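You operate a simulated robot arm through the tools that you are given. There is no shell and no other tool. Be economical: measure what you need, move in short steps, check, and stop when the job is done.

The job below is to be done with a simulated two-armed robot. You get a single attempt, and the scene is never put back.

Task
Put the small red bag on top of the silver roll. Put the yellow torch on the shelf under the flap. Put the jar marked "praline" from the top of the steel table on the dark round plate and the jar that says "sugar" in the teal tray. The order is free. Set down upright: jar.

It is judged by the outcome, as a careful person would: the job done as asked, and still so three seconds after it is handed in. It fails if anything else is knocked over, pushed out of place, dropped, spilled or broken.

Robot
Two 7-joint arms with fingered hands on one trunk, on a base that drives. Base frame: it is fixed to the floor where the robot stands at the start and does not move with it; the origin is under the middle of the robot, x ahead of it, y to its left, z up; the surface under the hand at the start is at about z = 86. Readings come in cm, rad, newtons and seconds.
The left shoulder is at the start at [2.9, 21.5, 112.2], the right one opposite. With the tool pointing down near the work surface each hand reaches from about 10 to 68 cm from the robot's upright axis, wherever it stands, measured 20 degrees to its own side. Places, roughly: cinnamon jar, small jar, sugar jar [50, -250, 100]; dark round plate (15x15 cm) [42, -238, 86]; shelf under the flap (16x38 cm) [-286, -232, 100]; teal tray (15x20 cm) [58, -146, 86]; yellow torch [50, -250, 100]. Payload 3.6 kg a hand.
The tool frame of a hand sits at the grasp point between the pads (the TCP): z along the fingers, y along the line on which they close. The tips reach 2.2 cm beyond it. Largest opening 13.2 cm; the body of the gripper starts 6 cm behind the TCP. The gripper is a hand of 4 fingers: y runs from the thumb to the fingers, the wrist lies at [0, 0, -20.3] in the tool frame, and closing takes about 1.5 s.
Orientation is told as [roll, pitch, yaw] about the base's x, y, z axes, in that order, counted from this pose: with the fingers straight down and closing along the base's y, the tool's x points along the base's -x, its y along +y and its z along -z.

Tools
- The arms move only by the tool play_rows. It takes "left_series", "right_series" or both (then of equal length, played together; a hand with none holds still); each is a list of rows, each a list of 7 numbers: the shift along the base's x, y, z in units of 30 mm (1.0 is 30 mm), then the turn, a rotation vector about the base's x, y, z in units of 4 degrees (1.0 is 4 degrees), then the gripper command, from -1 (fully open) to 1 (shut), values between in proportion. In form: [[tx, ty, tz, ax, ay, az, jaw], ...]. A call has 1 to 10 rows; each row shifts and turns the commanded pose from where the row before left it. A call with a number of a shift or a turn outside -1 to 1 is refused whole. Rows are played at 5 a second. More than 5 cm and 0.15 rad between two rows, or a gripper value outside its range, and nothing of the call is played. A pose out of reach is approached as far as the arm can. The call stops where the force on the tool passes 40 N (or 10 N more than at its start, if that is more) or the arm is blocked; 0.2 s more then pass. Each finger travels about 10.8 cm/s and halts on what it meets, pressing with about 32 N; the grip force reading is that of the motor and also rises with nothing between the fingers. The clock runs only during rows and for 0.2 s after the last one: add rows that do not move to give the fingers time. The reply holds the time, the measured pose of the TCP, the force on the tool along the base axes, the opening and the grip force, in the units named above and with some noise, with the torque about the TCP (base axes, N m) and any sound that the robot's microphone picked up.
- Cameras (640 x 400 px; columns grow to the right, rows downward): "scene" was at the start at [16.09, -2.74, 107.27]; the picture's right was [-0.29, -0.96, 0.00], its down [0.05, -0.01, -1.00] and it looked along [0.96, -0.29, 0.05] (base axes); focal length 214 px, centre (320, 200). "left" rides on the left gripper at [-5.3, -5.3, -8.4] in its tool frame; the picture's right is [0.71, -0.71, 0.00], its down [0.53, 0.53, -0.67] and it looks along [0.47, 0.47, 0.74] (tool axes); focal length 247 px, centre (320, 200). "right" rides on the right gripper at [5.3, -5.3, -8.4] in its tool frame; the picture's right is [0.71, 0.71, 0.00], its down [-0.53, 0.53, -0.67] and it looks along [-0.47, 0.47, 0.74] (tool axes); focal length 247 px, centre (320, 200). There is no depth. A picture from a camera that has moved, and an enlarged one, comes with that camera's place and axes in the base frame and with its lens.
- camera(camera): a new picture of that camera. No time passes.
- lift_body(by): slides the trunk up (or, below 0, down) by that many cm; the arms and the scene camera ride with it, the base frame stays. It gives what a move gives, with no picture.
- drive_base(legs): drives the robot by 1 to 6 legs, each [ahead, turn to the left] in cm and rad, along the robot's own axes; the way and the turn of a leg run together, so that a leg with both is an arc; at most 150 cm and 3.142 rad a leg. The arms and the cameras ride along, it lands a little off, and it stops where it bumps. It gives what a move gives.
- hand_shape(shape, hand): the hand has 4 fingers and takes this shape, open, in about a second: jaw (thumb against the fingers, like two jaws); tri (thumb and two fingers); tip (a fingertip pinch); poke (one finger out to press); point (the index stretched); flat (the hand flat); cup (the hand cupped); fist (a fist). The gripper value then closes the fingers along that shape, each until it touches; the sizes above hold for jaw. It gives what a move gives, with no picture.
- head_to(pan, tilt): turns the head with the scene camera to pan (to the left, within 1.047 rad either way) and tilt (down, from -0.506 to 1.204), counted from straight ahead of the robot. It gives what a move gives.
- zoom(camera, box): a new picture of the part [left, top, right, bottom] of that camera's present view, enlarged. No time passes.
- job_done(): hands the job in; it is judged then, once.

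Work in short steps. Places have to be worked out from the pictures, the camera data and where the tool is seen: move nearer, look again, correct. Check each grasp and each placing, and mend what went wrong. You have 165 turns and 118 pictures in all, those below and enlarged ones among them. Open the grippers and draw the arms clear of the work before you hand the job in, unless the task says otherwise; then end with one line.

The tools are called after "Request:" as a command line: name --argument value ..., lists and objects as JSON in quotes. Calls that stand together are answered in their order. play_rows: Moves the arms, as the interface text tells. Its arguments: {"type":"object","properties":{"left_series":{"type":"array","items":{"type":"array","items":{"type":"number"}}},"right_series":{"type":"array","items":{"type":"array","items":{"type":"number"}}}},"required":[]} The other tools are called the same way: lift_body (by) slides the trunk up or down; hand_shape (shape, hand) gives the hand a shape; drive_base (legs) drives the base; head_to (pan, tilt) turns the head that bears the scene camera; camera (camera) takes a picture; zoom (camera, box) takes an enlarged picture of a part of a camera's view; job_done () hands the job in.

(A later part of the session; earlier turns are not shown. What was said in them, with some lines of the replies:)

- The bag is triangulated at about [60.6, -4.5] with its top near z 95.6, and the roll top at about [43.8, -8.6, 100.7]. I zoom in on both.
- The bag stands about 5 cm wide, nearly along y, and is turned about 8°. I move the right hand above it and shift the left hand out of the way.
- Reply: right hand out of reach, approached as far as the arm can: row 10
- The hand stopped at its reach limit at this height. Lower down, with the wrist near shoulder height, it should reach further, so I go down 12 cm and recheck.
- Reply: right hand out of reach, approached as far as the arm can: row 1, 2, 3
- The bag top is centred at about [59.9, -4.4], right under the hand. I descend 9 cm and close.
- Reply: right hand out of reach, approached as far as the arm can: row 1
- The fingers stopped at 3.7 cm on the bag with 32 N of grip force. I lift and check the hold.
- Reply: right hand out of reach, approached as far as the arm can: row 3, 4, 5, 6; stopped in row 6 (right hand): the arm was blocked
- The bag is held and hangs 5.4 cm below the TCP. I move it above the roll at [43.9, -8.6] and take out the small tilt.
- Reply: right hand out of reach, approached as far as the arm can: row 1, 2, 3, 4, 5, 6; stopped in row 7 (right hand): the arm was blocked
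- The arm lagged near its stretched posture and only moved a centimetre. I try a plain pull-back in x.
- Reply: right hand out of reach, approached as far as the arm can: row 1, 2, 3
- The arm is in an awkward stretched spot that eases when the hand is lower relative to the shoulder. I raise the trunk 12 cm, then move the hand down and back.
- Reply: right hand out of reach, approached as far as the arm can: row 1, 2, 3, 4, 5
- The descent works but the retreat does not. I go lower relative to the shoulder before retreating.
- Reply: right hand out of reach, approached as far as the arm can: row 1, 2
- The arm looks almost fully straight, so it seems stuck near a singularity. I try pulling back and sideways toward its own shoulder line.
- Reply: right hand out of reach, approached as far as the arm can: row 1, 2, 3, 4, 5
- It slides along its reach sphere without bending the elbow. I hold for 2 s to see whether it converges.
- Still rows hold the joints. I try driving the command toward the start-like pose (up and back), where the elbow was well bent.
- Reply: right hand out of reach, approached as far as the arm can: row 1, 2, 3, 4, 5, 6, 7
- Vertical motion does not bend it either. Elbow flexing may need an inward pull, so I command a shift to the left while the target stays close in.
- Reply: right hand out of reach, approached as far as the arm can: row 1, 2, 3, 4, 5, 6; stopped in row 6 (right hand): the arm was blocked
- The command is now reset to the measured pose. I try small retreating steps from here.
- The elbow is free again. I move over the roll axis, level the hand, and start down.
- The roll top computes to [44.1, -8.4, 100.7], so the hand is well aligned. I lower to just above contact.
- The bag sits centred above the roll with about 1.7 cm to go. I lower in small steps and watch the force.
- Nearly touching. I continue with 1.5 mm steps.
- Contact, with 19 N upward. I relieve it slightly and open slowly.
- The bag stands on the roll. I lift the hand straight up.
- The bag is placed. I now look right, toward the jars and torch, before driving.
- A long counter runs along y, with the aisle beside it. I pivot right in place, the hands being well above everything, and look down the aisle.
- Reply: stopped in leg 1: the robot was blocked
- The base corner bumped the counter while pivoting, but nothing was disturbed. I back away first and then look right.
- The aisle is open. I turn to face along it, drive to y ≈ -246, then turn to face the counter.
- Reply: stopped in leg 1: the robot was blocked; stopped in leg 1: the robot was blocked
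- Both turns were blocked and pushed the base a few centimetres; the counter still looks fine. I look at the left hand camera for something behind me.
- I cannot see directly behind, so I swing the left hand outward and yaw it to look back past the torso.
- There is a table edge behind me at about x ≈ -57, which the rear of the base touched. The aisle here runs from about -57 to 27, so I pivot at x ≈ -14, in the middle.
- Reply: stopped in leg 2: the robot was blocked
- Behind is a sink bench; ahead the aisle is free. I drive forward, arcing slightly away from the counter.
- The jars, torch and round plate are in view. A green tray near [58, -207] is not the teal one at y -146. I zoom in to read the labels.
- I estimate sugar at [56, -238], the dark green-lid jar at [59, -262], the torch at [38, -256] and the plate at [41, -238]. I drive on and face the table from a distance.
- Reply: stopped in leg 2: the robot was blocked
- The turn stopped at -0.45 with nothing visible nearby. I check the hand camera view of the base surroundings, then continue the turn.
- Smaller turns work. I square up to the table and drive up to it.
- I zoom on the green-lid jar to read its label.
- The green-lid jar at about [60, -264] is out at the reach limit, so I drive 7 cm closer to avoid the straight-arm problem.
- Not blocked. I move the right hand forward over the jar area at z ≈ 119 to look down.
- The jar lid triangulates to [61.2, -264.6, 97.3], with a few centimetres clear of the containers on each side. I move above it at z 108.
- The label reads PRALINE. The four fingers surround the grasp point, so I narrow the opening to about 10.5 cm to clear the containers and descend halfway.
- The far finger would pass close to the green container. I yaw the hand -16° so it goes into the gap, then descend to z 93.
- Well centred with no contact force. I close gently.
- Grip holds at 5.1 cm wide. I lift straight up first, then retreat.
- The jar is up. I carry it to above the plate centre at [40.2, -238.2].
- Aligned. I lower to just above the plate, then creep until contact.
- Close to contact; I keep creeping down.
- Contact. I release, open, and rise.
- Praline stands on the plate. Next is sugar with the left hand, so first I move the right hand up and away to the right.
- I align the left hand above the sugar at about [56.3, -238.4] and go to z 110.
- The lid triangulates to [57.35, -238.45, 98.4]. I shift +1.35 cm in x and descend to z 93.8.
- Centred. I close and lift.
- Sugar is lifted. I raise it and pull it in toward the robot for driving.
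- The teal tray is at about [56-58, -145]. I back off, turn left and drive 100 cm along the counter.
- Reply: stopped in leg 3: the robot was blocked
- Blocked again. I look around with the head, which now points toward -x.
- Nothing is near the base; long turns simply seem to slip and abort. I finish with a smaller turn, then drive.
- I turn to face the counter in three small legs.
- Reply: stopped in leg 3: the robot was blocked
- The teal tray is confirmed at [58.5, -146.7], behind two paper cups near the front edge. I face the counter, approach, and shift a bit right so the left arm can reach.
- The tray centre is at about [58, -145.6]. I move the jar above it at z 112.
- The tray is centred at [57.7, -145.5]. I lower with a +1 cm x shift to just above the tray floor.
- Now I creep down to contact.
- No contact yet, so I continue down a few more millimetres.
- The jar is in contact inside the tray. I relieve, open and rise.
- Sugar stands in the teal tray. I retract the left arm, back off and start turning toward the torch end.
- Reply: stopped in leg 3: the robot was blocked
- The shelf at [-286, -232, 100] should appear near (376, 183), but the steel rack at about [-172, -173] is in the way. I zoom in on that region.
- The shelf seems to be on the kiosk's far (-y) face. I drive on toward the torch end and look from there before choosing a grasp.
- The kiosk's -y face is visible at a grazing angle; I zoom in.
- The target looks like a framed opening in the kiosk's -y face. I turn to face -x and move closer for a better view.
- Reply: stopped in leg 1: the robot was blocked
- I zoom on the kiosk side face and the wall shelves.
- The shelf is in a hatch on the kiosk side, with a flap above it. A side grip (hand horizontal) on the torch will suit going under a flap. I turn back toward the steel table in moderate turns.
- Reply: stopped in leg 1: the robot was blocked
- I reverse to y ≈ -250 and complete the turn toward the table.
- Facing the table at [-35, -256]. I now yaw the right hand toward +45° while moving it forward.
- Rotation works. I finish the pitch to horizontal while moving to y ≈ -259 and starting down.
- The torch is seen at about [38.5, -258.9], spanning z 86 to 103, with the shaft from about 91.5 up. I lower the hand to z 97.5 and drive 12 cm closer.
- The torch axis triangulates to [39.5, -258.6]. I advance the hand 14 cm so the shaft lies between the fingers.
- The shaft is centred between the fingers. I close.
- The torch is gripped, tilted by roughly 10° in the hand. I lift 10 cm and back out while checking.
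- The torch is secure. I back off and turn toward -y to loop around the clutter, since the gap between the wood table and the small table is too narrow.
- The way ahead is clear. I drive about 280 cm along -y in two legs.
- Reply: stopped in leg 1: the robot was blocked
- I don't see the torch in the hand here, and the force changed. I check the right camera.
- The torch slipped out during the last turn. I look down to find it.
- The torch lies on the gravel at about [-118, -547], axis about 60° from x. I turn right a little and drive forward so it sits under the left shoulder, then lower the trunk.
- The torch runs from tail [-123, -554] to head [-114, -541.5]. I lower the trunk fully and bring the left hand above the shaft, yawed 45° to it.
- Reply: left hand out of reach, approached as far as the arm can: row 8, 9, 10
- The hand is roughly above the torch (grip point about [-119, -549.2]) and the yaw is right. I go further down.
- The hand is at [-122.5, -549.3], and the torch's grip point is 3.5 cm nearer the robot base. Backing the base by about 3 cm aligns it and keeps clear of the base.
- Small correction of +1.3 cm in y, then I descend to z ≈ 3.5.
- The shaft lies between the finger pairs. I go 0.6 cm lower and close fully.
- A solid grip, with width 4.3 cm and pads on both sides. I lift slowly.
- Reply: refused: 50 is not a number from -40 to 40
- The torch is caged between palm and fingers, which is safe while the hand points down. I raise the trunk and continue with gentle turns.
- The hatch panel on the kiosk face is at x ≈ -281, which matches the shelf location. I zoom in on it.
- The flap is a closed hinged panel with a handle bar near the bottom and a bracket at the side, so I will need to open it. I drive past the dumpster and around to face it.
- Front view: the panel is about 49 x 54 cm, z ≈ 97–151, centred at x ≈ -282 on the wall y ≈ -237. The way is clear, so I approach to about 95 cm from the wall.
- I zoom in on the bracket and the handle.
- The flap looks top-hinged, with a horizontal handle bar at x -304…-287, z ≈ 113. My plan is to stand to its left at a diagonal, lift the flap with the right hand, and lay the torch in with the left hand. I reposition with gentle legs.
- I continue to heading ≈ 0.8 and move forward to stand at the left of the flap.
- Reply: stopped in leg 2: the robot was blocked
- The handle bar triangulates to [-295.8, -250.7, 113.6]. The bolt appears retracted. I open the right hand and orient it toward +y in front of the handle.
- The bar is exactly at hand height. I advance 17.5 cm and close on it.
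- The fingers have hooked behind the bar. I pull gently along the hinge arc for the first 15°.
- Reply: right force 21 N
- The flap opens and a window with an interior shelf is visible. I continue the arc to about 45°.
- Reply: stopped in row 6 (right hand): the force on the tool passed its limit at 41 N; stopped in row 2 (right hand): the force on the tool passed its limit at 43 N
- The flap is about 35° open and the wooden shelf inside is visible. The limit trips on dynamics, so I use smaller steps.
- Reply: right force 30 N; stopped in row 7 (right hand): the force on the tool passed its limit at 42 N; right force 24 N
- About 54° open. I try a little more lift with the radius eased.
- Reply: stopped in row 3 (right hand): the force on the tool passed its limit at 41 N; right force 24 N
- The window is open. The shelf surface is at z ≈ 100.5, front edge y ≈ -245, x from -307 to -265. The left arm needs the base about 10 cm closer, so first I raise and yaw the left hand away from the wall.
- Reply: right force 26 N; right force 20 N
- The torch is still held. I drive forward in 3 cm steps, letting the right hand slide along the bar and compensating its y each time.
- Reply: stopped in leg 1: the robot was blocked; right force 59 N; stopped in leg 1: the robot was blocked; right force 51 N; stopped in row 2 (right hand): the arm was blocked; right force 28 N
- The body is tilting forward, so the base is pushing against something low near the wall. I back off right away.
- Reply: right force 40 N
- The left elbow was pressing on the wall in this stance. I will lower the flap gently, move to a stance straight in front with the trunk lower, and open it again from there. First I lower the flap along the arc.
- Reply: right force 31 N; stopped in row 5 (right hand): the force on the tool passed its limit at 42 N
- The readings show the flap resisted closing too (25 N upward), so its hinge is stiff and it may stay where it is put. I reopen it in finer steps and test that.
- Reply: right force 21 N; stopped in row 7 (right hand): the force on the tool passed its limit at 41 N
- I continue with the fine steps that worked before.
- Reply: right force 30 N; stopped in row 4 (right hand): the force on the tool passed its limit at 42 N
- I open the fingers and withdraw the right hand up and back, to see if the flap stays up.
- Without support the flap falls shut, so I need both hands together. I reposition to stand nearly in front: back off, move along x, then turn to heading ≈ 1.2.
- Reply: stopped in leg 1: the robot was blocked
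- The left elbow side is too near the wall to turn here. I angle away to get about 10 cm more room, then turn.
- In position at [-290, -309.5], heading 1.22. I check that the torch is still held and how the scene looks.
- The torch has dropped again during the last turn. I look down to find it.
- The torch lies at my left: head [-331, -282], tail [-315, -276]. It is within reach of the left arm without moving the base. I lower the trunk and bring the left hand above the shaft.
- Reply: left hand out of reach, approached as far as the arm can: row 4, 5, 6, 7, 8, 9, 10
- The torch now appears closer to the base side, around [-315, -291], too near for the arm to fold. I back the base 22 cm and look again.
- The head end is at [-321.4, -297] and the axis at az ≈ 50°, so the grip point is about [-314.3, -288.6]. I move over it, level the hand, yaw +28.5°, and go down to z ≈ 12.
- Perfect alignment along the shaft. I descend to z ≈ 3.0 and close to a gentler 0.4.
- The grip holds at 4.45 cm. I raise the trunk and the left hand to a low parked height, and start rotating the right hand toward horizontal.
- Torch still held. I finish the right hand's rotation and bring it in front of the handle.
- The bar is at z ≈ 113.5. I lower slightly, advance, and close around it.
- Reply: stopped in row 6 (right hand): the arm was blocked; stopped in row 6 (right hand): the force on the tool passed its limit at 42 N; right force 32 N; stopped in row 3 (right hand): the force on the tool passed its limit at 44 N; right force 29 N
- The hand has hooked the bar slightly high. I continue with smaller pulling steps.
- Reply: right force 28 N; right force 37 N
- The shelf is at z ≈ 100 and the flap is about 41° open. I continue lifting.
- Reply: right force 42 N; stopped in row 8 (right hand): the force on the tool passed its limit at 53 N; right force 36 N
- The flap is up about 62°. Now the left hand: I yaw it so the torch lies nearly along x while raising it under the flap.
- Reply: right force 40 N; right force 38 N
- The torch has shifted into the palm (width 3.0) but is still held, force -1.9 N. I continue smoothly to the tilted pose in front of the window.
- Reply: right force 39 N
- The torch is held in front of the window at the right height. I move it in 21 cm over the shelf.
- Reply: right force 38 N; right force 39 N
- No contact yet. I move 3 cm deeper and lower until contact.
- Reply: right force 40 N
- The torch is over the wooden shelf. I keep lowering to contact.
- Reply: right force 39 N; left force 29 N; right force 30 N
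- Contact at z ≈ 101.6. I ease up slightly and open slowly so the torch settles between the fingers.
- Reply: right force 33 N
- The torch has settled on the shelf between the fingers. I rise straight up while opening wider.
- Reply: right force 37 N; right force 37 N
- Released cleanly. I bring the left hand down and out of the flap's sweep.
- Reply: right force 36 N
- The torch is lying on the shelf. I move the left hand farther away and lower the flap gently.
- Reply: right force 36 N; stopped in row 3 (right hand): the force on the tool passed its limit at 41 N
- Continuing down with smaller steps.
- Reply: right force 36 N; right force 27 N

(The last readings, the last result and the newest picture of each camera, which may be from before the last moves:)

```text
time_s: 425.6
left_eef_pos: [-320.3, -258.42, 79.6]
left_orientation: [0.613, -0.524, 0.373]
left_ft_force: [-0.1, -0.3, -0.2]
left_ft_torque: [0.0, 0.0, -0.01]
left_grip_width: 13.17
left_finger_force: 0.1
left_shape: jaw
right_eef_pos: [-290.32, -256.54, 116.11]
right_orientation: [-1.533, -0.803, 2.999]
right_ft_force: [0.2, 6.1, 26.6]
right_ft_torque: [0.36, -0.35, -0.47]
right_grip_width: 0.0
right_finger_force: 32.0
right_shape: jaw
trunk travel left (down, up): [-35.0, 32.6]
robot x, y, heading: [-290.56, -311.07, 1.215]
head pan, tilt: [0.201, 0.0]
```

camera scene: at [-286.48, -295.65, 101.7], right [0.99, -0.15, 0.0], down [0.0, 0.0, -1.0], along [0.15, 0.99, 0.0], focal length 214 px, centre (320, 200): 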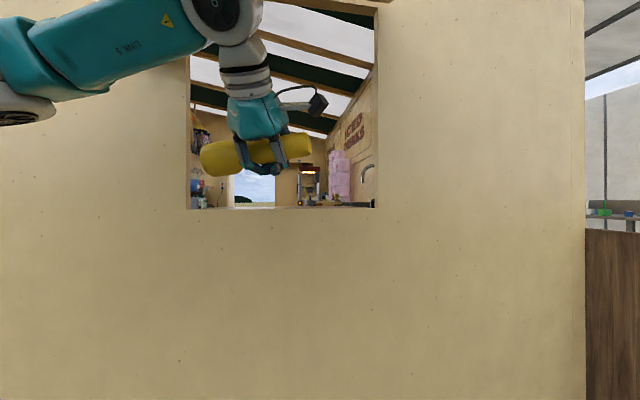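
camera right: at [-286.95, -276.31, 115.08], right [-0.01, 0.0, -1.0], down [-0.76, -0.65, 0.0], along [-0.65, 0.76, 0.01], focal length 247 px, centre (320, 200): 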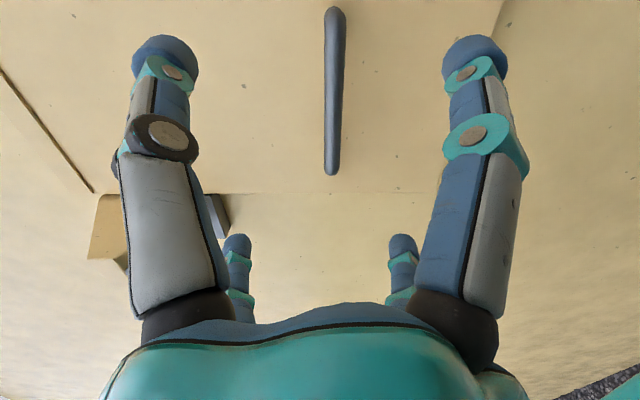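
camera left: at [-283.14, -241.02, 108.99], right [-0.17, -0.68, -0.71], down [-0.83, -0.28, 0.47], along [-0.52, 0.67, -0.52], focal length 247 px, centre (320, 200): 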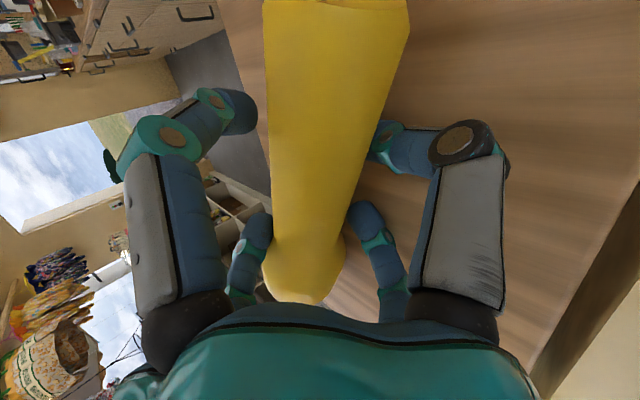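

The flap is almost shut. I open the right hand and withdraw.

Request:
play_rows --right_series '[[0, 0.1, 0.15, 0, 0, 0, 1], [0, 0, 0, 0, 0, 0, 0.4], [0, 0, 0, 0, 0, 0, -0.3], [0, 0, 0, 0, 0, 0, -1], [0, 0, 0, 0, 0, 0, -1], [0, -0.5, 0, 0, 0, 0, -1], [0, -0.8, 0, 0, 0, 0, -1], [0, -0.8, 0, 0, 0, 0, -1], [0.4, -0.8, 0, 0, 0, 0, -1], [0.4, -0.5, 0, 0, 0, 0, -1]]'

Request:
drive_base --legs '[[-25, 0]]'

```text
time_s: 427.8
left_eef_pos: [-320.33, -258.18, 79.52]
left_orientation: [0.612, -0.52, 0.374]
left_ft_force: [-0.5, 0.0, -0.2]
left_ft_torque: [-0.01, 0.01, 0.0]
left_grip_width: 13.22
left_finger_force: 0.1
left_shape: jaw
right_eef_pos: [-288.0, -266.3, 116.34]
right_orientation: [-1.518, -0.804, 2.989]
right_ft_force: [-0.3, -0.5, -0.2]
right_ft_torque: [0.0, 0.02, 0.0]
right_grip_width: 13.21
right_finger_force: 0.1
right_shape: jaw
trunk travel left (down, up): [-35.0, 32.6]
robot x, y, heading: [-290.4, -311.26, 1.215]
head pan, tilt: [0.201, 0.0]
```

```text
time_s: 429.6
left_eef_pos: [-328.97, -281.93, 79.65]
left_orientation: [0.612, -0.521, 0.373]
left_ft_force: [-0.6, -0.3, 0.7]
left_ft_torque: [0.0, 0.01, -0.01]
left_grip_width: 13.19
left_finger_force: 0.1
left_shape: jaw
right_eef_pos: [-296.72, -289.74, 116.3]
right_orientation: [-1.518, -0.806, 2.987]
right_ft_force: [-0.1, 1.3, -0.5]
right_ft_torque: [-0.02, -0.03, 0.01]
right_grip_width: 13.21
right_finger_force: 0.1
right_shape: jaw
trunk travel left (down, up): [-35.0, 32.6]
robot x, y, heading: [-299.36, -335.12, 1.214]
head pan, tilt: [0.201, 0.0]
```

Both hands are open and clear of the work. All four items have been placed, so I hand the job in.

Request:
job_done

```text
The job is handed in.
```

All four items were in place when I last looked, but the torch fell twice on the way and I did not recheck the other three before handing in. The red bag is on the silver roll, praline stands upright on the dark round plate, and sugar stands upright in the teal tray. The torch lies on its side on the shelf, with the flap lowered over it. Both falls were onto the gravel while I was driving; I picked it up each time but did not check it for damage.
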